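You operate a simulated robot arm through the tools that you are given. There is no shell and no other tool. Be economical: measure what you need, move in short steps, check, and stop when the job is done.

Carry out the task below with a simulated robot arm. There is one attempt and no reset: what you move stays moved.

TASK
Slacken the four cover nuts about half a turn each, crosswise.
Fine: order 1, 3, 2, 4; use the black socket key and put it back in the stand.

Only the result counts: the job must be done as asked and must still hold three seconds after the hand-in. Knocking over, shifting, dropping, spilling or breaking anything else fails it. A push-on lid holds only when it is set on centred and level and pressed home; a screw cap is set on level and turned clockwise until tight.

THE ROBOT
A 7-joint arm with a two-finger parallel gripper, fixed in place. Base frame: the origin is at the foot of the arm, x ahead of it, y to its left, z up; the work surface is at about z = 808. Lengths are in mm, angles in rad, forces in N, time in s.
With the tool pointing down near the work surface it reaches from about 240 to 680 mm from the base axis. Its first joint turns from -1.152 to 1.152 rad. Payload 2.4 kg.
The TCP is the grasp point between the finger pads, 30 mm short of the fingertips. In the tool frame z runs along the fingers and y along their closing line. Largest opening 94 mm; finger width 28, thickness 10; the body of the gripper, 50 by 96 mm, starts 55 mm behind the TCP.
Orientation is that of the tool frame in the base frame, as [roll, pitch, yaw] about the fixed x, y, z axes, in that order (R = Rz(yaw) Ry(pitch) Rx(roll)). With the fingers straight down and closing along the base's y, the tool's x points along the base's -x, its y along +y and its z along -z.

THE INTERFACE
- The arm moves only by the tool step_arm. Its argument "commands" is a list of rows, each a list of 6 numbers: the shift along the tool's x, y, z in mm, then the turn, a rotation vector about the tool's x, y, z in degrees. In form: [[x, y, z, ax, ay, az], ...]. A call has 1 to 8 rows; each row is the pose to reach, as a shift and turn from the pose commanded when the call began, along the tool's axes at that moment. "jaw" is the finger opening in mm, from 0 to 94, set as the call begins (left out, the last holds). A row lasts 0.2 s, in which the tool goes at most 50 mm and 0.15 rad; a call with a longer step from one row to the next is refused whole, and so is a gripper value outside its range. A pose out of reach is approached as far as the arm can. The call stops where the force on the tool passes 40 N (or 10 N more than at its start, if that is more) or the arm is blocked; 0.2 s more then pass. The fingers move at their own pace (about 153 mm/s each) and stop on an object; they squeeze with about 26 N. The grip force told is the motor's: it shows also when the fingers shut on nothing. Time passes only in rows, and 0.2 s behind the last, so rows that repeat a pose let the fingers close. It gives the time, the measured TCP pose, the force on the tool (base axes), the opening and the grip force at its end, in the units of the frame above (readings bear some noise), and new pictures: "pictures" is both (left out), scene, wrist or none.
- Cameras (640 x 400 px; columns grow to the right, rows downward): "scene" is fixed at [51, 481.6, 1461]; the picture's right is [-0.64, -0.77, 0.00], its down [-0.32, 0.26, -0.91] and it looks along [0.70, -0.58, -0.41] (base axes); focal length 340 px, centre (320, 200). "wrist" rides on the gripper at [76, 14, -102] in the tool frame; the picture's right is [-0.18, 0.98, 0.00], its down [-0.75, -0.14, -0.64] and it looks along [-0.63, -0.12, 0.77] (tool axes); focal length 243 px, centre (320, 200). There is no depth. A picture from a camera that has moved, and an enlarged one, comes with that camera's place and axes in the base frame and with its lens.
- enlarge(camera, box): a new picture of the part [left, top, right, bottom] of that camera's present view, enlarged. No time passes.
- sign_off(): hands the job in; it is judged then, once.

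Work in short steps. Places have to be worked out from the pictures, the camera data and where the tool is seen: move nearer, look again, correct. Check each grasp and each placing, and mend what went wrong. You have 120 turns and 170 pictures in all, those below and enlarged ones among them. Open the gripper and draw the arm clear of the work before you hand the job in, unless the task says otherwise; then end with one line.

The tools are called after ">>>" as name(argument=value, ...) on one line, values as JSON. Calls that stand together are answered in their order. step_arm: Moves the arm, as the interface text tells. Its arguments: {"type":"object","properties":{"commands":{"type":"array","items":{"type":"array","items":{"type":"number"}}},"jaw":{"type":"number"},"pictures":{"type":"string","enum":["both","scene","wrist","none"]}},"required":["commands"]} The other tools are called the same way: enlarge (camera, box) takes an enlarged picture of a part of a camera's view; sign_off () hands the job in.

At the start:

```text
time_s: 0.0
tool_pos: [398.3, 172.1, 1290.9]
ee_rot: [-3.139, 0.0, 3.141]
ft_force: [-0.4, 0.0, -0.1]
gripper_width: 94.0
gripper_force: 0.1
```

scene: 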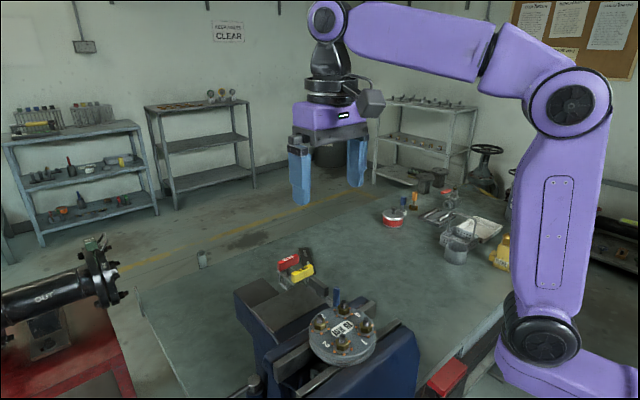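
wrist: 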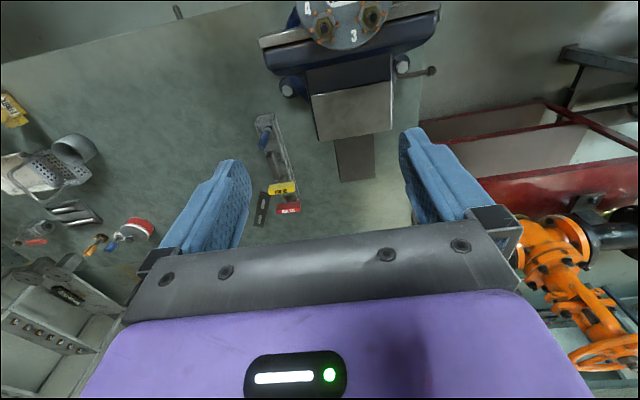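

The cover with four nuts sits in the vise; a small stand with red, yellow and other items is beside it. I take a closer look at both.

>>> enlarge(camera="scene", box=[220, 230, 440, 390])

>>> enlarge(camera="wrist", box=[230, 90, 350, 230])

>>> enlarge(camera="wrist", box=[250, 0, 450, 110])

```text
2.50 times, centred on (330, 310) of scene
camera zoom: at [51.0, 481.6, 1461.0], right [-0.64, -0.77, 0.0], down [-0.32, 0.26, -0.91], along [0.7, -0.58, -0.41], focal length 851 px, centre (295, -75)
```

zoom: 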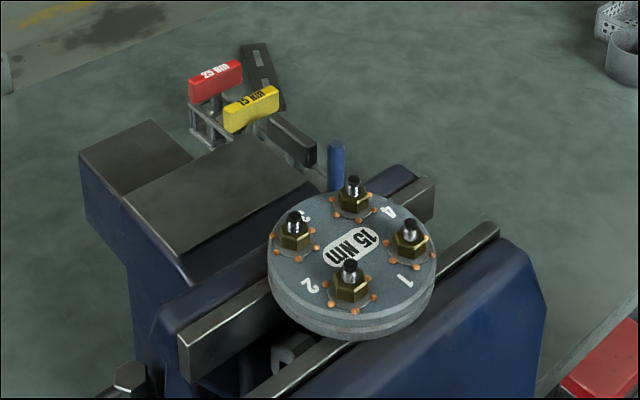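

```text
2.86 times, centred on (290, 160) of wrist
camera zoom: at [321.1, 186.9, 1392.8], right [0.18, 0.98, 0.0], down [0.75, -0.14, 0.64], along [0.63, -0.12, -0.77], focal length 693 px, centre (406, 314)
```

zoom: 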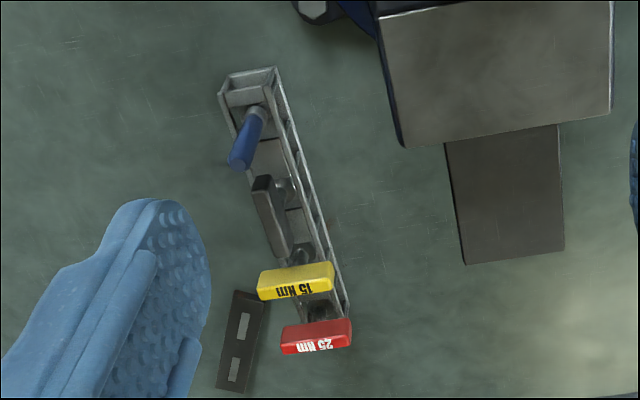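

```text
3.20 times, centred on (350, 55) of wrist
camera zoom: at [321.1, 186.9, 1392.8], right [0.18, 0.98, 0.0], down [0.75, -0.14, 0.64], along [0.63, -0.12, -0.77], focal length 776 px, centre (224, 664)
```

zoom: 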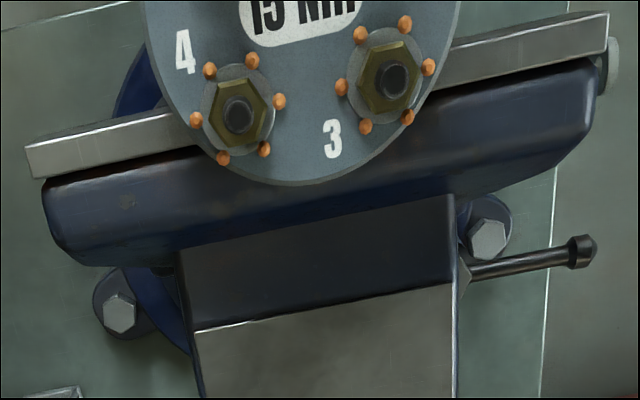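

The plate seems to be near (335, 207, 1060) and the key stand near (640, 0, 850). I move over toward the stand to see it better.

>>> step_arm(commands=[[-12, -28, 30, 0, 0, 0], [-24, -56, 60, 0, 0, 0], [-36, -84, 90, 0, 0, 0], [-48, -112, 120, 0, 0, 0], [-60, -140, 150, 0, 0, 0], [-70, -168, 180, 0, 0, 0]])

```text
time_s: 1.4
tool_pos: [469.8, 3.3, 1110.7]
ee_rot: [3.14, 0.001, -3.141]
ft_force: [0.1, -0.1, 0.2]
gripper_width: 94.0
gripper_force: 0.1
camera wrist: at [391.4, 17.9, 1213.0], right [0.18, 0.98, 0.0], down [0.75, -0.14, 0.64], along [0.63, -0.12, -0.77], focal length 243 px, centre (320, 200)
```

scene: 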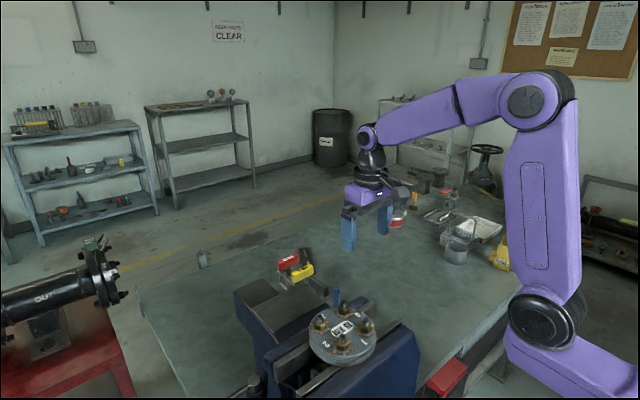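
wrist: 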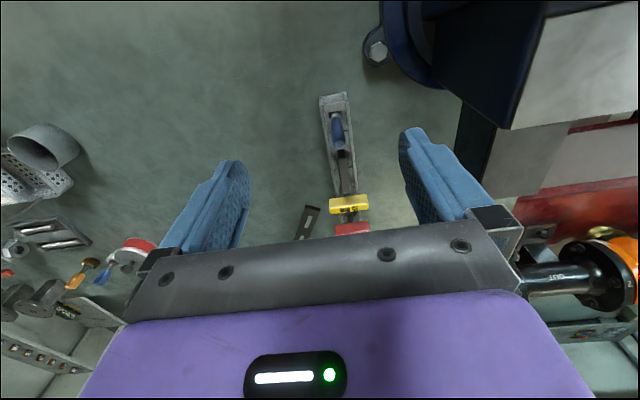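

The stand is in front of the fingers now; I enlarge it in both cameras to triangulate.

>>> enlarge(camera="wrist", box=[280, 80, 400, 240])

>>> enlarge(camera="scene", box=[260, 235, 360, 315])

```text
2.50 times, centred on (340, 160) of wrist
camera zoom: at [391.4, 17.9, 1213.0], right [0.18, 0.98, 0.0], down [0.75, -0.14, 0.64], along [0.63, -0.12, -0.77], focal length 606 px, centre (270, 300)
```

zoom: 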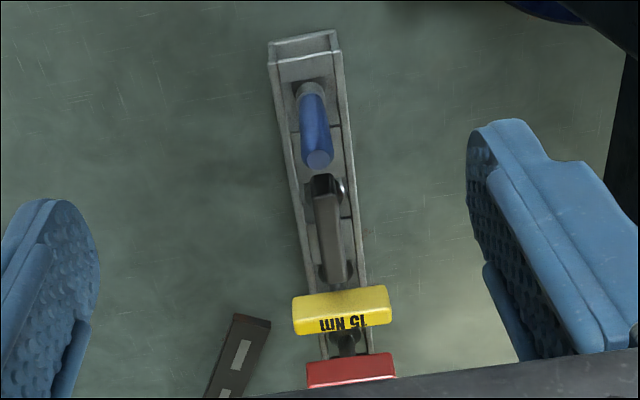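

```text
5.00 times, centred on (310, 275) of scene
camera zoom: at [51.0, 481.6, 1461.0], right [-0.64, -0.77, 0.0], down [-0.32, 0.26, -0.91], along [0.7, -0.58, -0.41], focal length 1702 px, centre (370, -175)
```

zoom: 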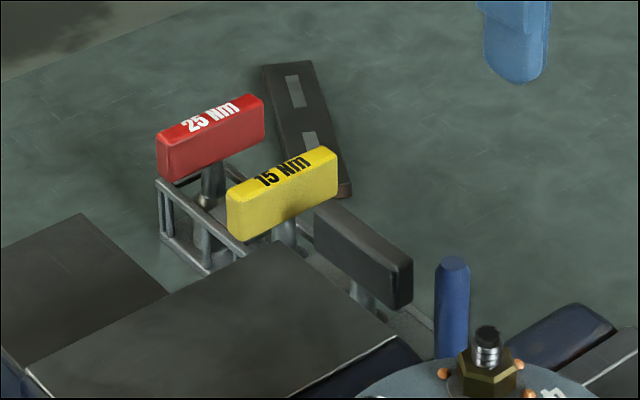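

Triangulation puts the black T-bar's top at about (619, 15, 887), its length along x. I move closer to see its height and the stand rails.

>>> step_arm(commands=[[-30, 4, 35, 0, 0, 0], [-60, 8, 70, 0, 0, 0], [-90, 11, 105, 0, 0, 0], [-90, 11, 130, 0, 0, 0]])

>>> enlarge(camera="wrist", box=[240, 80, 400, 240])

```text
time_s: 2.4
tool_pos: [557.7, 13.9, 979.7]
ee_rot: [3.14, -0.002, 3.142]
ft_force: [0.0, -0.3, -0.4]
gripper_width: 94.3
gripper_force: 0.1
camera wrist: at [480.2, 28.8, 1081.9], right [0.18, 0.98, 0.0], down [0.75, -0.14, 0.64], along [0.63, -0.12, -0.77], focal length 243 px, centre (320, 200)
```

scene: 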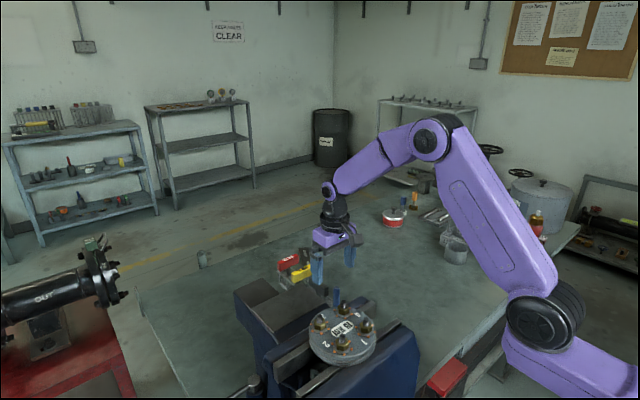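
wrist: 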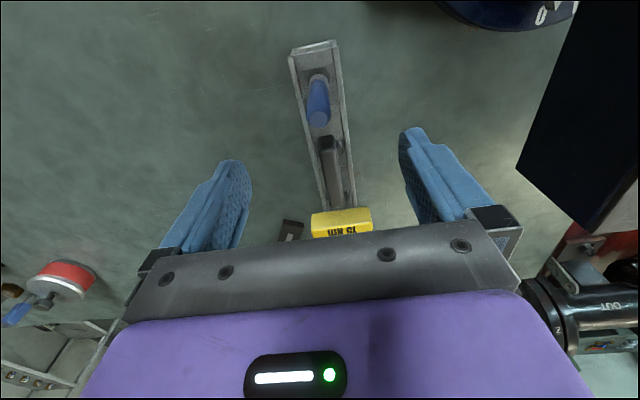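

```text
2.50 times, centred on (320, 160) of wrist
camera zoom: at [480.2, 28.8, 1081.9], right [0.18, 0.98, 0.0], down [0.75, -0.14, 0.64], along [0.63, -0.12, -0.77], focal length 606 px, centre (320, 300)
```

zoom: 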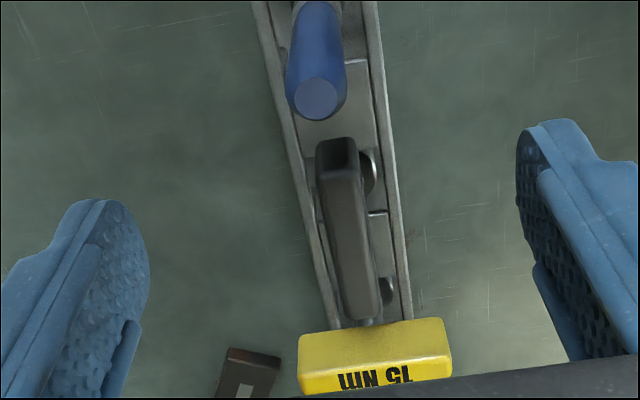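

The bar spans x 585–654 at y≈15.5, z 857–887, with the stand top at ≈850. I go over it and down to TCP z≈889 (tips ≈859), still open.

>>> step_arm(commands=[[-31, 1, 0, 0, 0, 0], [-62, 2, 0, 0, 0, 0], [-62, 2, 40, 0, 0, 0], [-62, 2, 75, 0, 0, 0], [-62, 2, 90, 0, 0, 0]])

>>> enlarge(camera="wrist", box=[200, 80, 440, 240])

>>> enlarge(camera="scene", box=[260, 225, 380, 315])

```text
time_s: 3.6
tool_pos: [621.0, 16.0, 889.6]
ee_rot: [3.141, 0.0, -3.14]
ft_force: [-0.5, 0.1, 0.5]
gripper_width: 94.0
gripper_force: 0.1
camera wrist: at [543.0, 31.5, 992.8], right [0.18, 0.98, 0.0], down [0.75, -0.14, 0.64], along [0.63, -0.12, -0.77], focal length 243 px, centre (320, 200)
```

scene: 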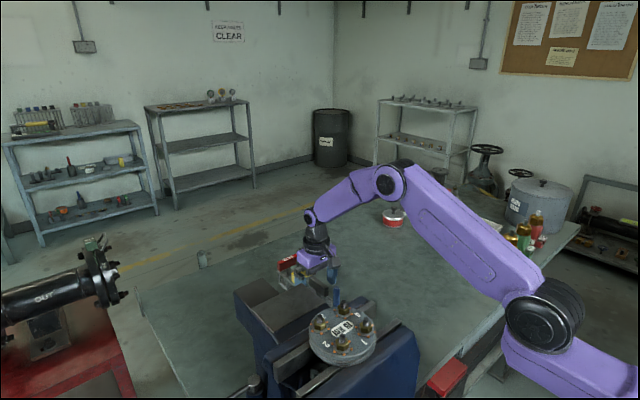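
wrist: 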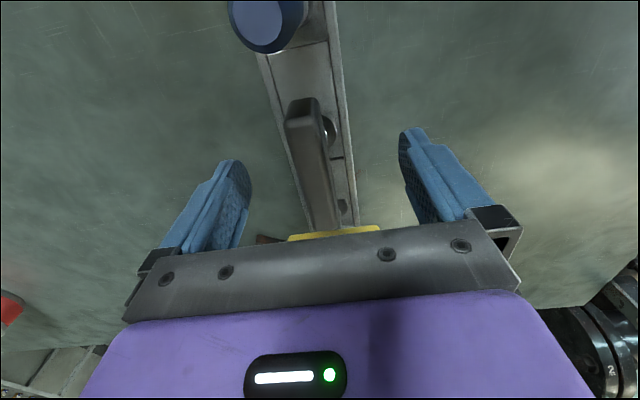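

```text
2.50 times, centred on (320, 160) of wrist
camera zoom: at [543.0, 31.5, 992.8], right [0.18, 0.98, 0.0], down [0.75, -0.14, 0.64], along [0.63, -0.12, -0.77], focal length 606 px, centre (320, 300)
```

zoom: 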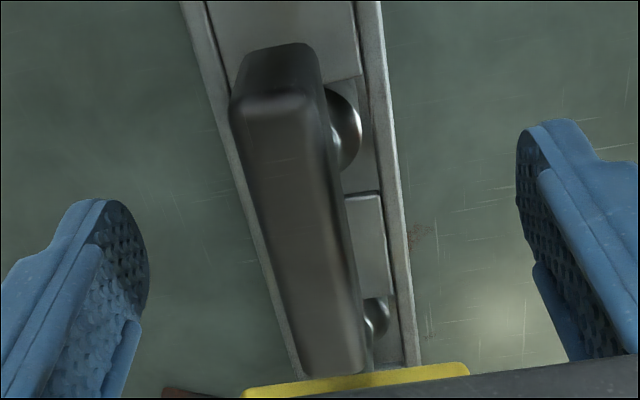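

```text
4.44 times, centred on (320, 270) of scene
camera zoom: at [51.0, 481.6, 1461.0], right [-0.64, -0.77, 0.0], down [-0.32, 0.26, -0.91], along [0.7, -0.58, -0.41], focal length 1513 px, centre (320, -111)
```

zoom: 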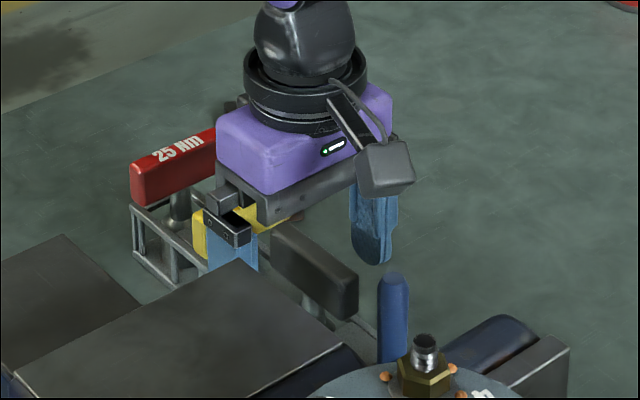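

The bar lies centred between the fingers, heights agree. I close on it.

>>> step_arm(commands=[[0, 0, 0, 0, 0, 0], [0, 0, 0, 0, 0, 0], [0, 0, 0, 0, 0, 0]], jaw=0, pictures="wrist")

```text
time_s: 4.4
tool_pos: [619.4, 16.2, 891.4]
ee_rot: [3.14, 0.0, 3.141]
ft_force: [0.1, 0.6, 0.8]
gripper_width: 19.9
gripper_force: 26.1
camera wrist: at [542.8, 31.4, 992.9], right [0.18, 0.98, 0.0], down [0.75, -0.14, 0.64], along [0.63, -0.12, -0.77], focal length 243 px, centre (320, 200)
```

wrist: 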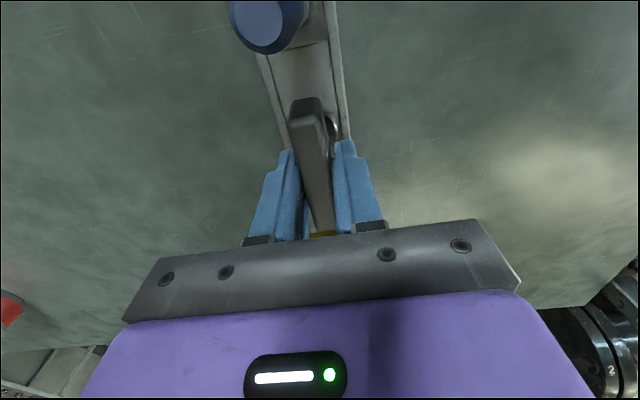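

Gripped at 20 mm width, 26 N. I lift straight up gently and watch.

>>> step_arm(commands=[[0, 0, -10, 0, 0, 0], [0, 0, -25, 0, 0, 0], [0, 0, -50, 0, 0, 0], [0, 0, -80, 0, 0, 0], [0, 0, -110, 0, 0, 0], [0, 0, -140, 0, 0, 0]])

>>> enlarge(camera="scene", box=[240, 180, 400, 300])

```text
time_s: 5.8
tool_pos: [618.3, 15.9, 1030.8]
ee_rot: [3.14, -0.002, -3.141]
ft_force: [-0.4, 0.7, -1.7]
gripper_width: 20.2
gripper_force: 25.9
camera wrist: at [541.8, 32.0, 1133.5], right [0.18, 0.98, 0.0], down [0.75, -0.14, 0.64], along [0.63, -0.12, -0.77], focal length 243 px, centre (320, 200)
```

scene: 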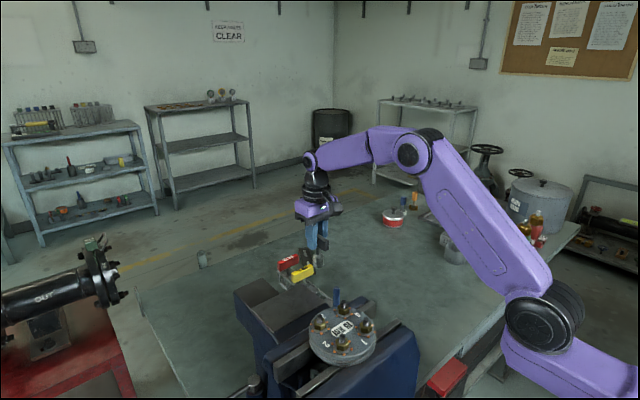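
wrist: 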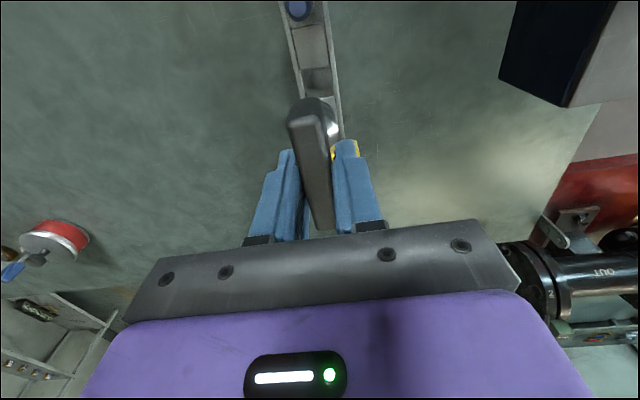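

```text
3.33 times, centred on (320, 240) of scene
camera zoom: at [51.0, 481.6, 1461.0], right [-0.64, -0.77, 0.0], down [-0.32, 0.26, -0.91], along [0.7, -0.58, -0.41], focal length 1135 px, centre (320, 67)
```

zoom: 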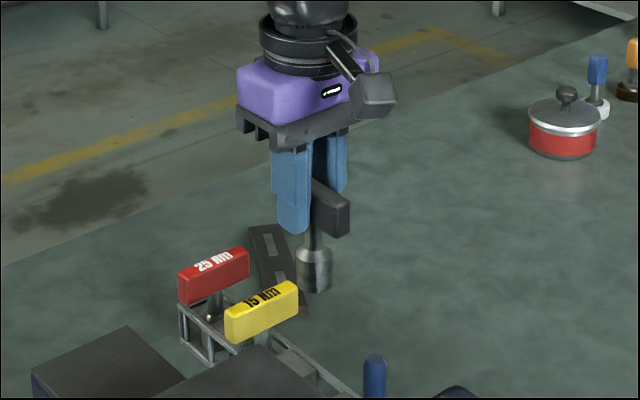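

The key hangs vertically, its socket end ≈82 mm below the TCP. I raise it to z≈1250 and carry it toward the plate.

>>> step_arm(commands=[[0, 0, -45, 0, 0, 0], [0, 0, -90, 0, 0, 0], [0, 0, -135, 0, 0, 0], [0, 0, -180, 0, 0, 0], [0, 0, -219, 0, 0, 0]], pictures="none")

>>> step_arm(commands=[[31, 24, 0, 0, 0, 0], [62, 48, 0, 0, 0, 0], [93, 72, 0, 0, 0, 0], [124, 96, 0, 0, 0, 0], [155, 120, 0, 0, 0, 0], [186, 144, 0, 0, 0, 0], [217, 168, 0, 0, 0, 0], [248, 191, 0, 0, 0, 0]])

>>> enlarge(camera="wrist", box=[240, 0, 400, 120])

>>> enlarge(camera="scene", box=[290, 280, 390, 370])

```text
time_s: 7.0
tool_pos: [611.4, 18.9, 1216.9]
ee_rot: [-3.141, -0.002, -3.141]
ft_force: [0.1, 0.8, -0.5]
gripper_width: 20.0
gripper_force: 25.6
out of reach, approached as far as the arm can: row 4, 5
```

```text
time_s: 8.8
tool_pos: [366.1, 208.5, 1218.8]
ee_rot: [-3.139, -0.001, 3.14]
ft_force: [-0.1, -0.1, -1.6]
gripper_width: 19.8
gripper_force: 25.8
camera wrist: at [288.3, 223.8, 1321.4], right [0.19, 0.98, 0.0], down [0.75, -0.14, 0.64], along [0.63, -0.12, -0.77], focal length 243 px, centre (320, 200)
```

scene: 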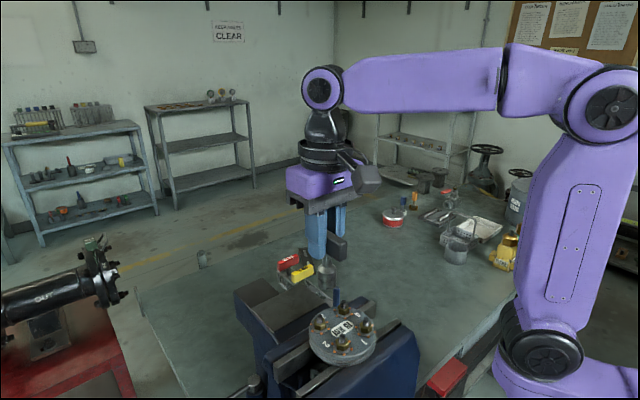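
wrist: 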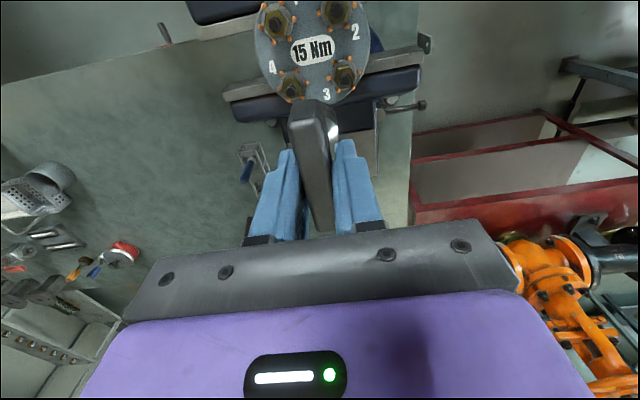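

```text
3.33 times, centred on (320, 60) of wrist
camera zoom: at [288.3, 223.8, 1321.4], right [0.19, 0.98, 0.0], down [0.75, -0.14, 0.64], along [0.63, -0.12, -0.77], focal length 809 px, centre (320, 667)
```

zoom: 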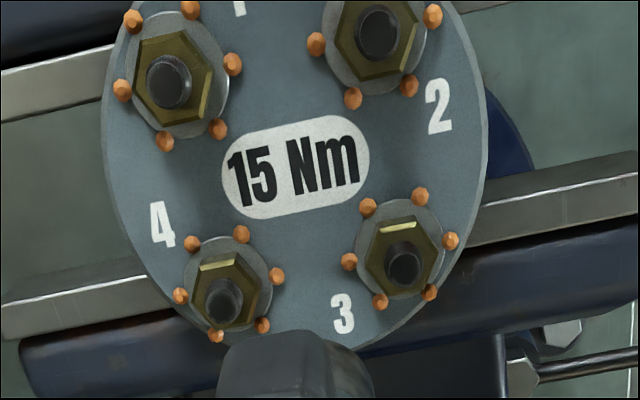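

```text
4.44 times, centred on (340, 325) of scene
camera zoom: at [51.0, 481.6, 1461.0], right [-0.64, -0.77, 0.0], down [-0.32, 0.26, -0.91], along [0.7, -0.58, -0.41], focal length 1513 px, centre (231, -356)
```

zoom: 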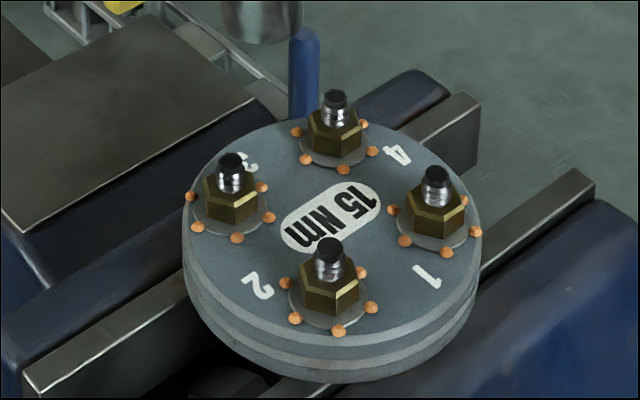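

Labels sit about 36° clockwise of their nuts, so by base coordinates: nut 1 ≈(300,186), nut 2 ≈(299.5,235.6), nut 3 ≈(346.6,235.6), nut 4 ≈(345.5,188), washers at z≈1077, stud tops ≈1101. I now enlarge to determine hex orientation.

>>> enlarge(camera="wrist", box=[255, 0, 311, 35])

>>> enlarge(camera="scene", box=[325, 290, 405, 340])

>>> enlarge(camera="scene", box=[290, 220, 370, 300])

```text
11.43 times, centred on (283, 18) of wrist
camera zoom: at [288.3, 223.8, 1321.4], right [0.19, 0.98, 0.0], down [0.75, -0.14, 0.64], along [0.63, -0.12, -0.77], focal length 2773 px, centre (743, 2286)
```

zoom: 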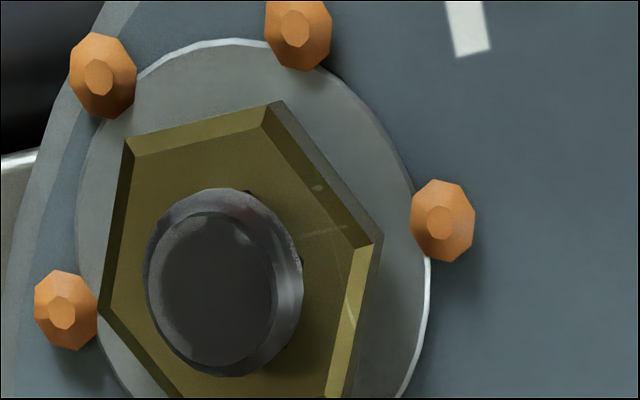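

```text
8.00 times, centred on (365, 315) of scene
camera zoom: at [51.0, 481.6, 1461.0], right [-0.64, -0.77, 0.0], down [-0.32, 0.26, -0.91], along [0.7, -0.58, -0.41], focal length 2724 px, centre (-40, -720)
```

zoom: 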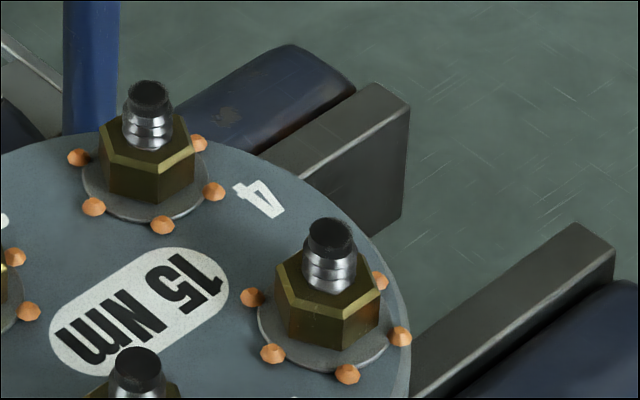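

```text
5.00 times, centred on (330, 260) of scene
camera zoom: at [51.0, 481.6, 1461.0], right [-0.64, -0.77, 0.0], down [-0.32, 0.26, -0.91], along [0.7, -0.58, -0.41], focal length 1702 px, centre (270, -100)
```

zoom: 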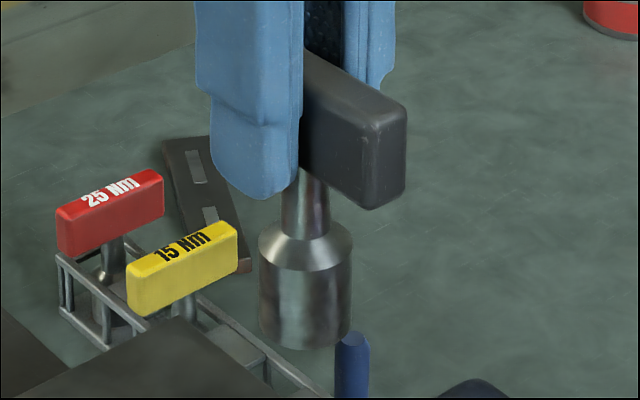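

Nut 1's hex has flats facing ±x (vertices along ±y), centre ≈(298.5,187.2). I move the key above nut 1, staying clear of the stud, and check alignment.

>>> step_arm(commands=[[34, -11, 0, 0, 0, 0], [67.5, -21.5, 0, 0, 0, 0], [67.5, -21.5, 10, 0, 0, 0], [67.5, -21.5, 20, 0, 0, 0]])

>>> enlarge(camera="scene", box=[300, 230, 420, 350])

>>> enlarge(camera="wrist", box=[270, 0, 430, 140])

```text
time_s: 9.8
tool_pos: [298.1, 185.1, 1200.2]
ee_rot: [3.141, -0.001, 3.141]
ft_force: [0.1, -0.6, -0.6]
gripper_width: 19.8
gripper_force: 26.2
camera wrist: at [219.9, 200.4, 1301.9], right [0.18, 0.98, 0.0], down [0.75, -0.14, 0.64], along [0.63, -0.12, -0.77], focal length 243 px, centre (320, 200)
```

scene: 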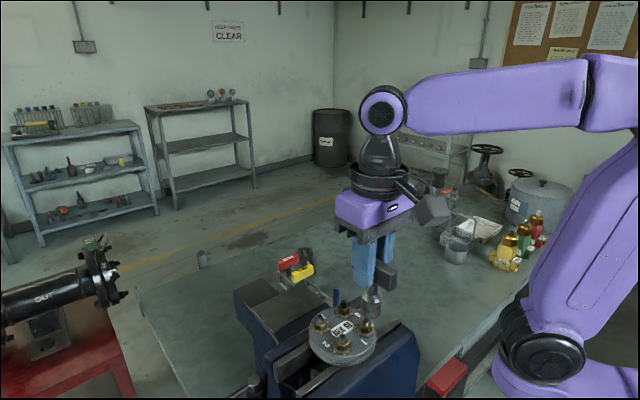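
wrist: 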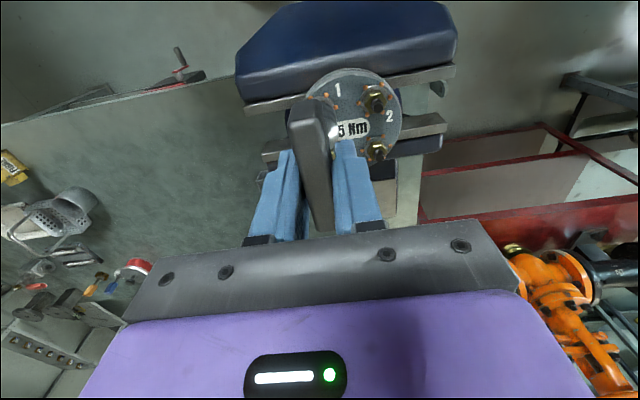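

```text
3.33 times, centred on (360, 290) of scene
camera zoom: at [51.0, 481.6, 1461.0], right [-0.64, -0.77, 0.0], down [-0.32, 0.26, -0.91], along [0.7, -0.58, -0.41], focal length 1135 px, centre (187, -100)
```

zoom: 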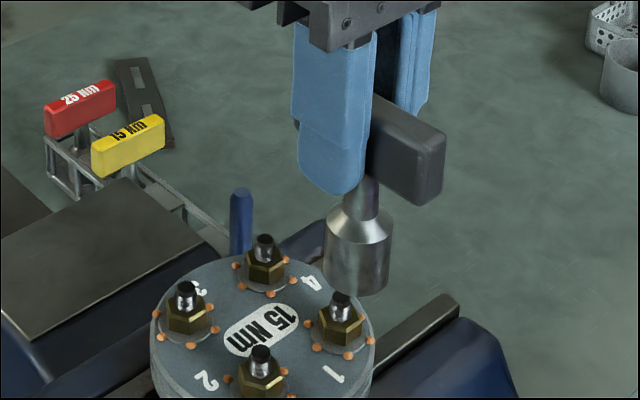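

```text
2.86 times, centred on (350, 70) of wrist
camera zoom: at [219.9, 200.4, 1301.9], right [0.18, 0.98, 0.0], down [0.75, -0.14, 0.64], along [0.63, -0.12, -0.77], focal length 693 px, centre (234, 571)
```

zoom: 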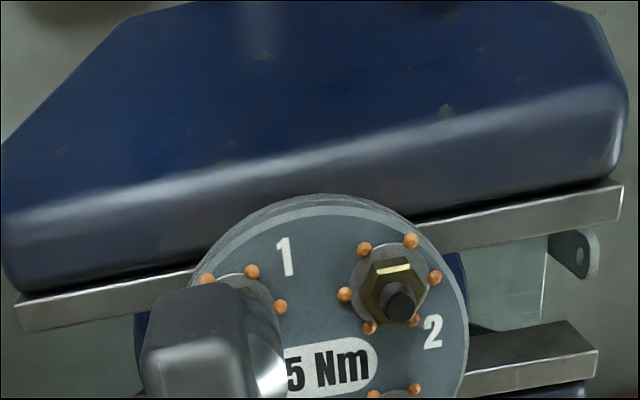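

The socket is within a few mm of nut 1's axis. I enlarge to measure the residual offset precisely before lowering.

>>> enlarge(camera="scene", box=[335, 275, 395, 340])

```text
6.15 times, centred on (365, 308) of scene
camera zoom: at [51.0, 481.6, 1461.0], right [-0.64, -0.77, 0.0], down [-0.32, 0.26, -0.91], along [0.7, -0.58, -0.41], focal length 2095 px, centre (43, -462)
```

zoom: 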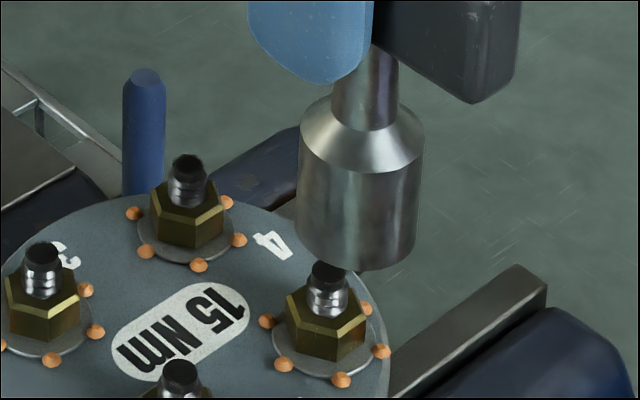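

Scene measurements put the socket ~4 mm to picture-right of the stud axis. I shift +3.6 x, +2.4 y, lower 8 mm and re-measure.

>>> step_arm(commands=[[-3.6, 2.4, 0, 0, 0, 0], [-3.6, 2.4, 8, 0, 0, 0], [-3.6, 2.4, 8, 0, 0, 0]], pictures="wrist")

>>> enlarge(camera="scene", box=[335, 285, 395, 340])

```text
time_s: 10.6
tool_pos: [300.4, 188.9, 1189.0]
ee_rot: [3.141, -0.002, 3.14]
ft_force: [-0.3, -0.5, -1.6]
gripper_width: 20.2
gripper_force: 26.5
camera wrist: at [223.2, 203.6, 1293.1], right [0.18, 0.98, 0.0], down [0.75, -0.14, 0.64], along [0.63, -0.12, -0.77], focal length 243 px, centre (320, 200)
```

wrist: 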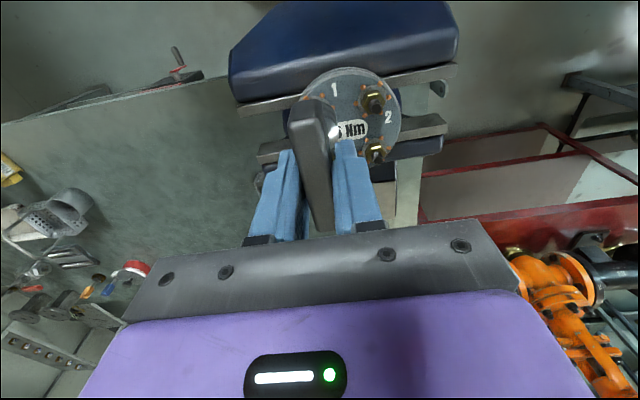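

```text
7.27 times, centred on (365, 312) of scene
camera zoom: at [51.0, 481.6, 1461.0], right [-0.64, -0.77, 0.0], down [-0.32, 0.26, -0.91], along [0.7, -0.58, -0.41], focal length 2476 px, centre (-7, -618)
```

zoom: 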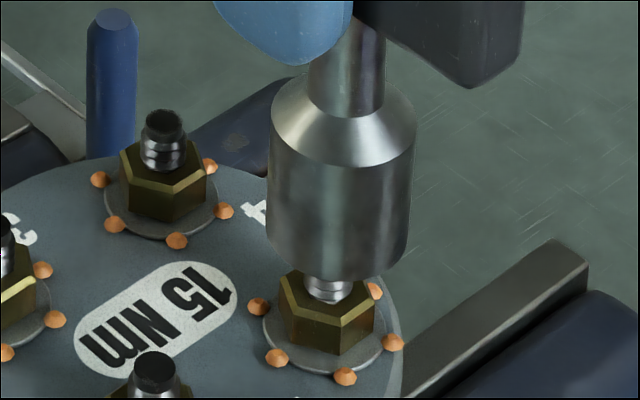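

R-offset is now <1 mm. I nudge slightly (+1.1, −0.2) and lower another 10 mm so the stud enters the socket.

>>> step_arm(commands=[[-1.1, -0.2, 4, 0, 0, 0], [-1.1, -0.2, 8, 0, 0, 0], [-1.1, -0.2, 10, 0, 0, 0]], pictures="none")

>>> enlarge(camera="scene", box=[335, 285, 395, 340])

```text
time_s: 11.4
tool_pos: [301.3, 187.6, 1179.8]
ee_rot: [3.141, 0.0, 3.141]
ft_force: [0.0, 0.3, -1.1]
gripper_width: 20.1
gripper_force: 26.1
```

```text
7.27 times, centred on (365, 312) of scene
camera zoom: at [51.0, 481.6, 1461.0], right [-0.64, -0.77, 0.0], down [-0.32, 0.26, -0.91], along [0.7, -0.58, -0.41], focal length 2476 px, centre (-7, -618)
```

zoom: 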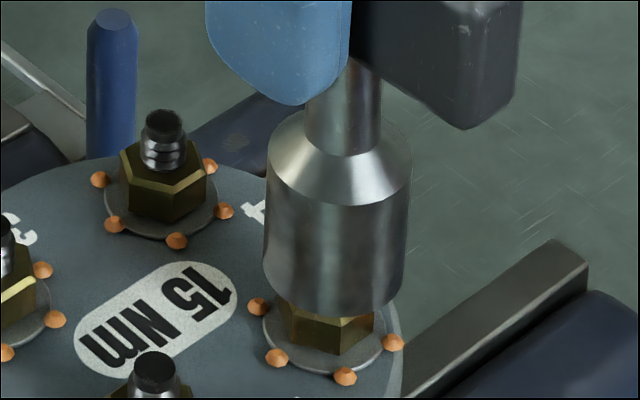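

The socket is about to meet the nut top and looks centred. I lower further in small steps, watching force.

>>> step_arm(commands=[[-0.3, 0.3, 3, 0, 0, 0], [-0.3, 0.3, 6, 0, 0, 0], [-0.3, 0.3, 9, 0, 0, 0], [-0.3, 0.3, 11, 0, 0, 0]], pictures="none")

>>> enlarge(camera="scene", box=[335, 285, 395, 340])

```text
time_s: 12.4
tool_pos: [300.5, 189.4, 1171.1]
ee_rot: [3.138, 0.004, 3.14]
ft_force: [-5.0, 2.6, 22.0]
gripper_width: 20.1
gripper_force: 26.5
```

```text
7.27 times, centred on (365, 312) of scene
camera zoom: at [50.6, 481.5, 1461.1], right [-0.64, -0.77, 0.0], down [-0.32, 0.26, -0.91], along [0.7, -0.58, -0.41], focal length 2476 px, centre (-7, -618)
```

zoom: 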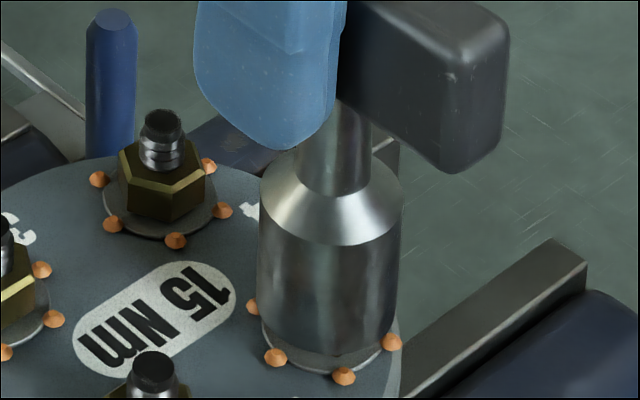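

The socket rim is now about 6 mm below the nut's top, with 22 N contact. I test engagement with a small counter-clockwise turn (tool az negative).

>>> step_arm(commands=[[-0.3, 0.3, 0, 0, 0, -4], [-0.3, 0.3, 0, 0, 0, -8], [-0.3, 0.3, 0, 0, 0, -12]], pictures="wrist")

>>> enlarge(camera="scene", box=[335, 265, 405, 340])

```text
time_s: 13.2
tool_pos: [302.0, 189.6, 1169.7]
ee_rot: [-3.14, 0.001, -2.931]
ft_force: [-1.9, 0.5, 23.7]
gripper_width: 20.2
gripper_force: 26.0
camera wrist: at [223.7, 187.5, 1272.3], right [-0.03, 1.0, 0.0], down [0.77, 0.02, 0.64], along [0.64, 0.02, -0.77], focal length 243 px, centre (320, 200)
```

wrist: 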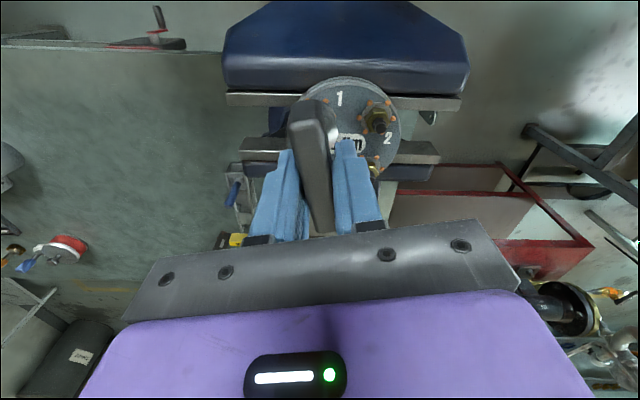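

```text
5.33 times, centred on (370, 302) of scene
camera zoom: at [50.7, 481.5, 1461.1], right [-0.64, -0.77, 0.0], down [-0.32, 0.26, -0.91], along [0.7, -0.58, -0.41], focal length 1816 px, centre (53, -347)
```

zoom: 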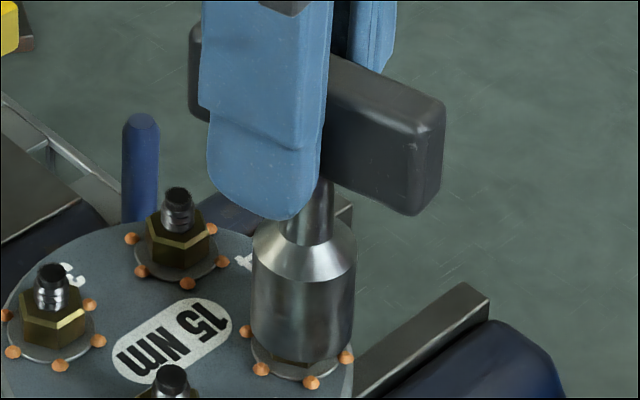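

I look closely at the rim to see whether the socket is on the nut or perched.

>>> enlarge(camera="scene", box=[344, 304, 376, 344])

```text
10.00 times, centred on (360, 324) of scene
camera zoom: at [50.7, 481.5, 1461.1], right [-0.64, -0.77, 0.0], down [-0.32, 0.26, -0.91], along [0.7, -0.58, -0.41], focal length 3404 px, centre (-80, -1040)
```

zoom: 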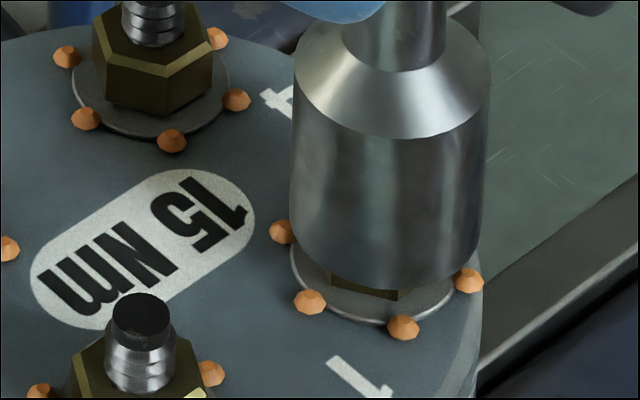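

A nut corner peeks out beneath the rim near (400,297); I turn another 16° and see whether it moves with the key.

>>> step_arm(commands=[[0, 0, 0, 0, 0, -8], [0, 0, 0, 0, 0, -16], [0, 0, 0, 0, 0, -16]], pictures="none")

>>> enlarge(camera="scene", box=[344, 304, 376, 344])

```text
time_s: 14.0
tool_pos: [302.4, 188.4, 1169.2]
ee_rot: [3.141, -0.002, -2.652]
ft_force: [4.3, 2.3, -0.6]
gripper_width: 19.8
gripper_force: 25.9
```

```text
10.00 times, centred on (360, 324) of scene
camera zoom: at [51.1, 481.7, 1461.0], right [-0.64, -0.77, 0.0], down [-0.32, 0.26, -0.91], along [0.7, -0.58, -0.41], focal length 3404 px, centre (-80, -1040)
```

zoom: 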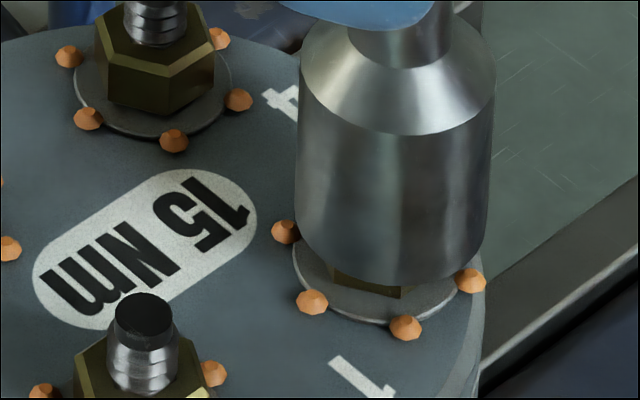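

The nut did not move, but the upward force vanished at ≈28° — the hexes now line up. I lower the socket fully.

>>> step_arm(commands=[[0, 0, 2, 0, 0, 0], [0, 0, 4, 0, 0, 0], [0, 0, 6, 0, 0, 0], [0, 0, 8, 0, 0, 0]], pictures="none")

>>> enlarge(camera="scene", box=[344, 304, 376, 344])

```text
time_s: 15.0
tool_pos: [302.1, 189.0, 1161.5]
ee_rot: [3.14, -0.001, -2.653]
ft_force: [6.3, 2.4, 1.5]
gripper_width: 19.9
gripper_force: 25.9
```

```text
10.00 times, centred on (360, 324) of scene
camera zoom: at [51.2, 481.7, 1461.0], right [-0.64, -0.77, 0.0], down [-0.32, 0.26, -0.91], along [0.7, -0.58, -0.41], focal length 3404 px, centre (-80, -1040)
```

zoom: 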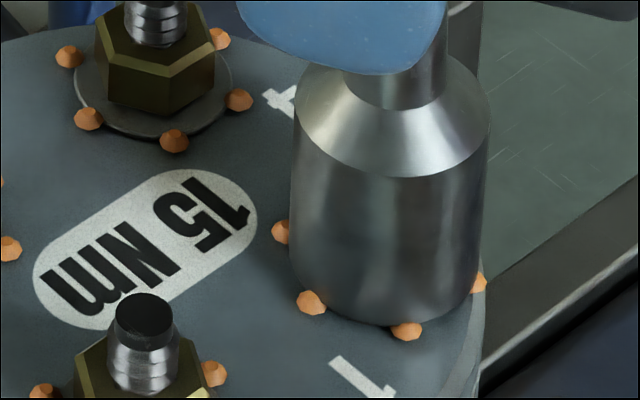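

Fully seated on nut 1. Now I turn counter-clockwise, first 24°, checking that grip and forces hold.

>>> step_arm(commands=[[0, 0, 0, 0, 0, -8], [0, 0, 0, 0, 0, -16], [0, 0, 0, 0, 0, -24]], pictures="wrist")

>>> enlarge(camera="scene", box=[325, 254, 415, 344])

```text
time_s: 15.8
tool_pos: [301.5, 188.7, 1161.7]
ee_rot: [3.139, 0.0, -2.231]
ft_force: [4.2, 7.6, 0.1]
gripper_width: 20.2
gripper_force: 26.2
camera wrist: at [242.5, 138.6, 1264.2], right [-0.66, 0.75, 0.0], down [0.57, 0.51, 0.64], along [0.48, 0.43, -0.77], focal length 243 px, centre (320, 200)
```

wrist: 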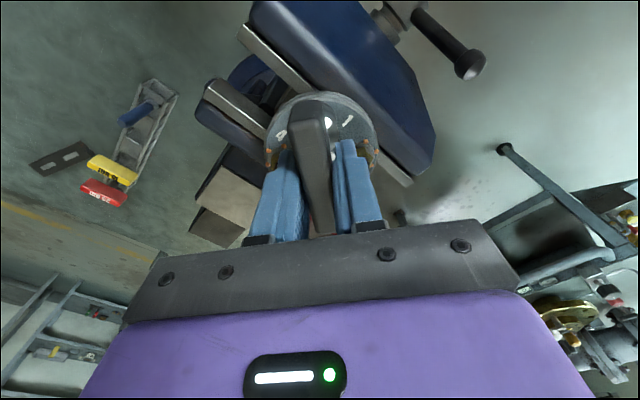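

```text
4.44 times, centred on (370, 299) of scene
camera zoom: at [51.1, 481.9, 1460.9], right [-0.64, -0.77, 0.0], down [-0.32, 0.26, -0.91], along [0.7, -0.58, -0.41], focal length 1513 px, centre (98, -240)
```

zoom: 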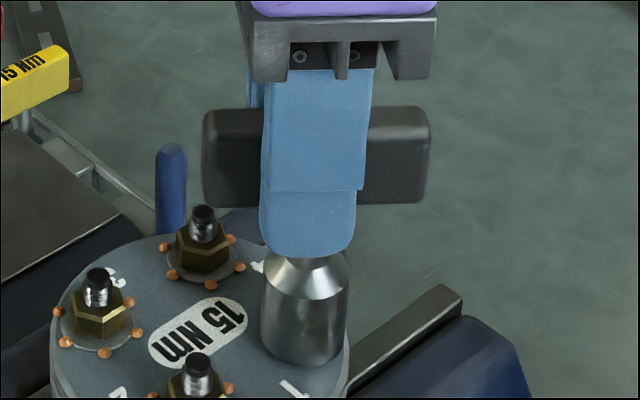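

The key turns with the hand without slip. I continue another 64°.

>>> step_arm(commands=[[0, 0, 0, 0, 0, -8], [0, 0, 0, 0, 0, -16], [0, 0, 0, 0, 0, -24], [0, 0, 0, 0, 0, -32], [0, 0, 0, 0, 0, -40], [0, 0, 0, 0, 0, -48], [0, 0, 0, 0, 0, -56], [0, 0, 0, 0, 0, -64]], pictures="scene")

```text
time_s: 17.6
tool_pos: [300.4, 189.6, 1161.8]
ee_rot: [3.14, 0.001, -1.113]
ft_force: [-7.5, 7.7, -0.7]
gripper_width: 20.4
gripper_force: 25.5
```

scene: 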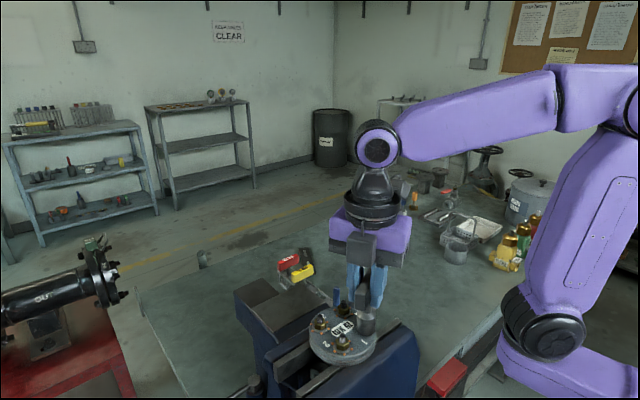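

88° so far, forces small. Another 64°.

>>> step_arm(commands=[[0, 0, 0, 0, 0, -8], [0, 0, 0, 0, 0, -16], [0, 0, 0, 0, 0, -24], [0, 0, 0, 0, 0, -32], [0, 0, 0, 0, 0, -40], [0, 0, 0, 0, 0, -48], [0, 0, 0, 0, 0, -56], [0, 0, 0, 0, 0, -64]], pictures="none")

```text
time_s: 19.4
tool_pos: [301.8, 187.8, 1161.3]
ee_rot: [3.14, -0.001, 0.002]
ft_force: [-9.5, -2.8, -0.6]
gripper_width: 20.2
gripper_force: 26.0
```

152° so far; 31° more completes the half turn plus a little play.

>>> step_arm(commands=[[0, 0, 0, 0, 0, -8], [0, 0, 0, 0, 0, -16], [0, 0, 0, 0, 0, -24], [0, 0, 0, 0, 0, -31], [0, 0, 0, 0, 0, -31]], pictures="both")

>>> enlarge(camera="scene", box=[325, 254, 415, 344])

```text
time_s: 20.6
tool_pos: [301.4, 188.4, 1162.1]
ee_rot: [3.14, -0.001, 0.544]
ft_force: [-5.7, -3.2, -0.4]
gripper_width: 20.3
gripper_force: 25.7
camera wrist: at [373.5, 216.4, 1264.8], right [0.35, -0.94, 0.0], down [-0.72, -0.27, 0.64], along [-0.6, -0.22, -0.77], focal length 243 px, centre (320, 200)
```

scene: 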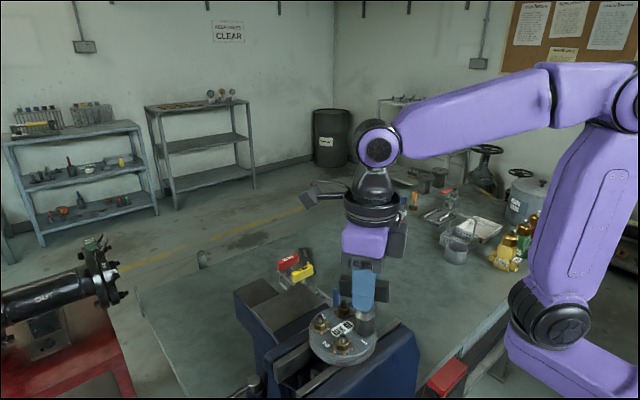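
wrist: 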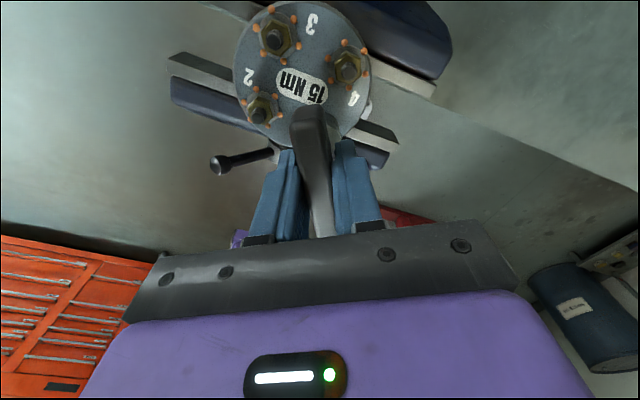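

```text
4.44 times, centred on (370, 299) of scene
camera zoom: at [50.8, 481.5, 1461.1], right [-0.64, -0.77, 0.0], down [-0.32, 0.26, -0.91], along [0.7, -0.58, -0.41], focal length 1513 px, centre (98, -240)
```

zoom: 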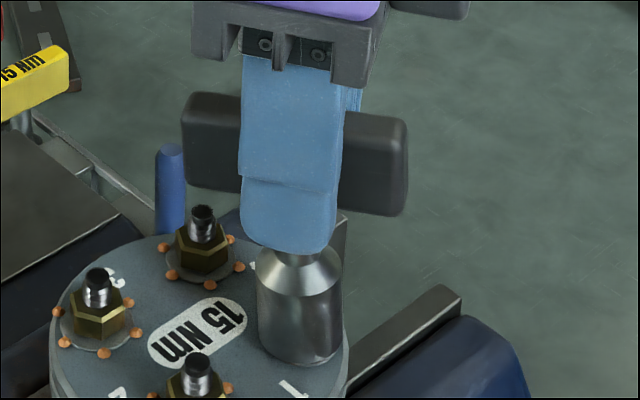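

Turned 183° total. I lift the key off nut 1 straight up 45 mm and check the nut.

>>> step_arm(commands=[[0, 0, -5, 0, 0, 0], [0, 0, -15, 0, 0, 0], [0, 0, -30, 0, 0, 0], [0, 0, -45, 0, 0, 0]], pictures="wrist")

>>> enlarge(camera="scene", box=[325, 254, 415, 344])

>>> enlarge(camera="wrist", box=[220, 0, 400, 120])

```text
time_s: 21.6
tool_pos: [301.6, 188.7, 1206.6]
ee_rot: [-3.141, 0.001, 0.541]
ft_force: [0.1, -0.5, -2.1]
gripper_width: 20.0
gripper_force: 26.4
camera wrist: at [373.2, 216.4, 1309.0], right [0.35, -0.94, 0.0], down [-0.72, -0.27, 0.64], along [-0.6, -0.22, -0.77], focal length 243 px, centre (320, 200)
```

wrist: 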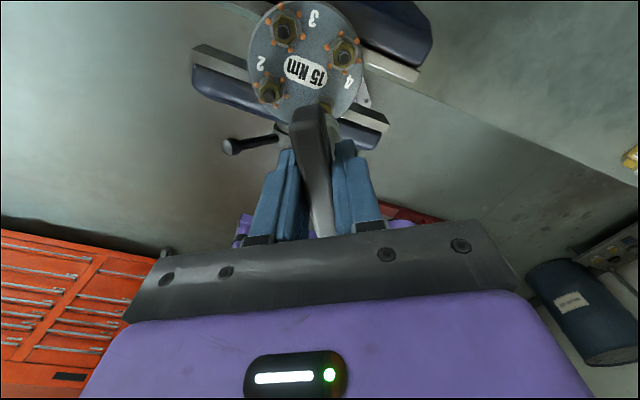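

```text
4.44 times, centred on (370, 299) of scene
camera zoom: at [51.0, 481.6, 1461.0], right [-0.64, -0.77, 0.0], down [-0.32, 0.26, -0.91], along [0.7, -0.58, -0.41], focal length 1513 px, centre (98, -240)
```

zoom: 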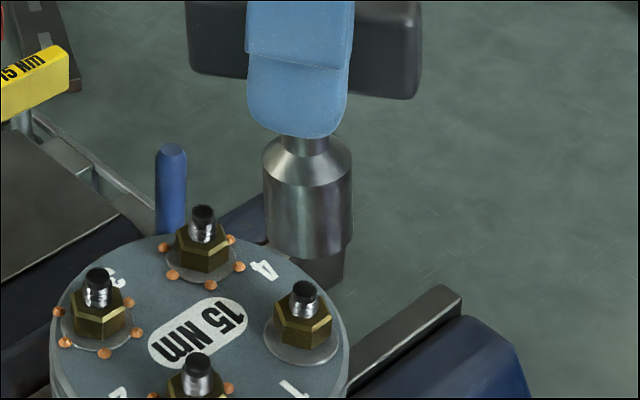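

```text
3.33 times, centred on (310, 60) of wrist
camera zoom: at [373.2, 216.4, 1309.0], right [0.35, -0.94, 0.0], down [-0.72, -0.27, 0.64], along [-0.6, -0.22, -0.77], focal length 809 px, centre (353, 667)
```

zoom: 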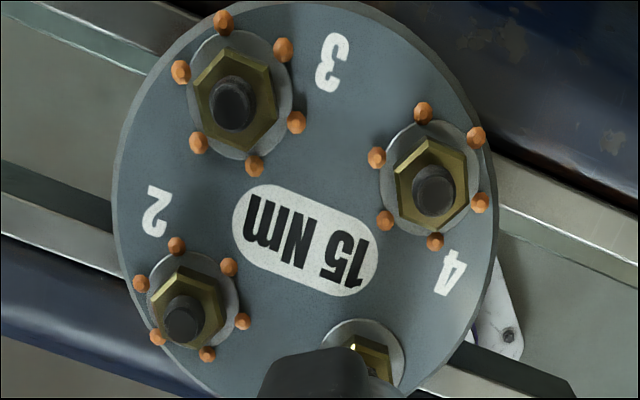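

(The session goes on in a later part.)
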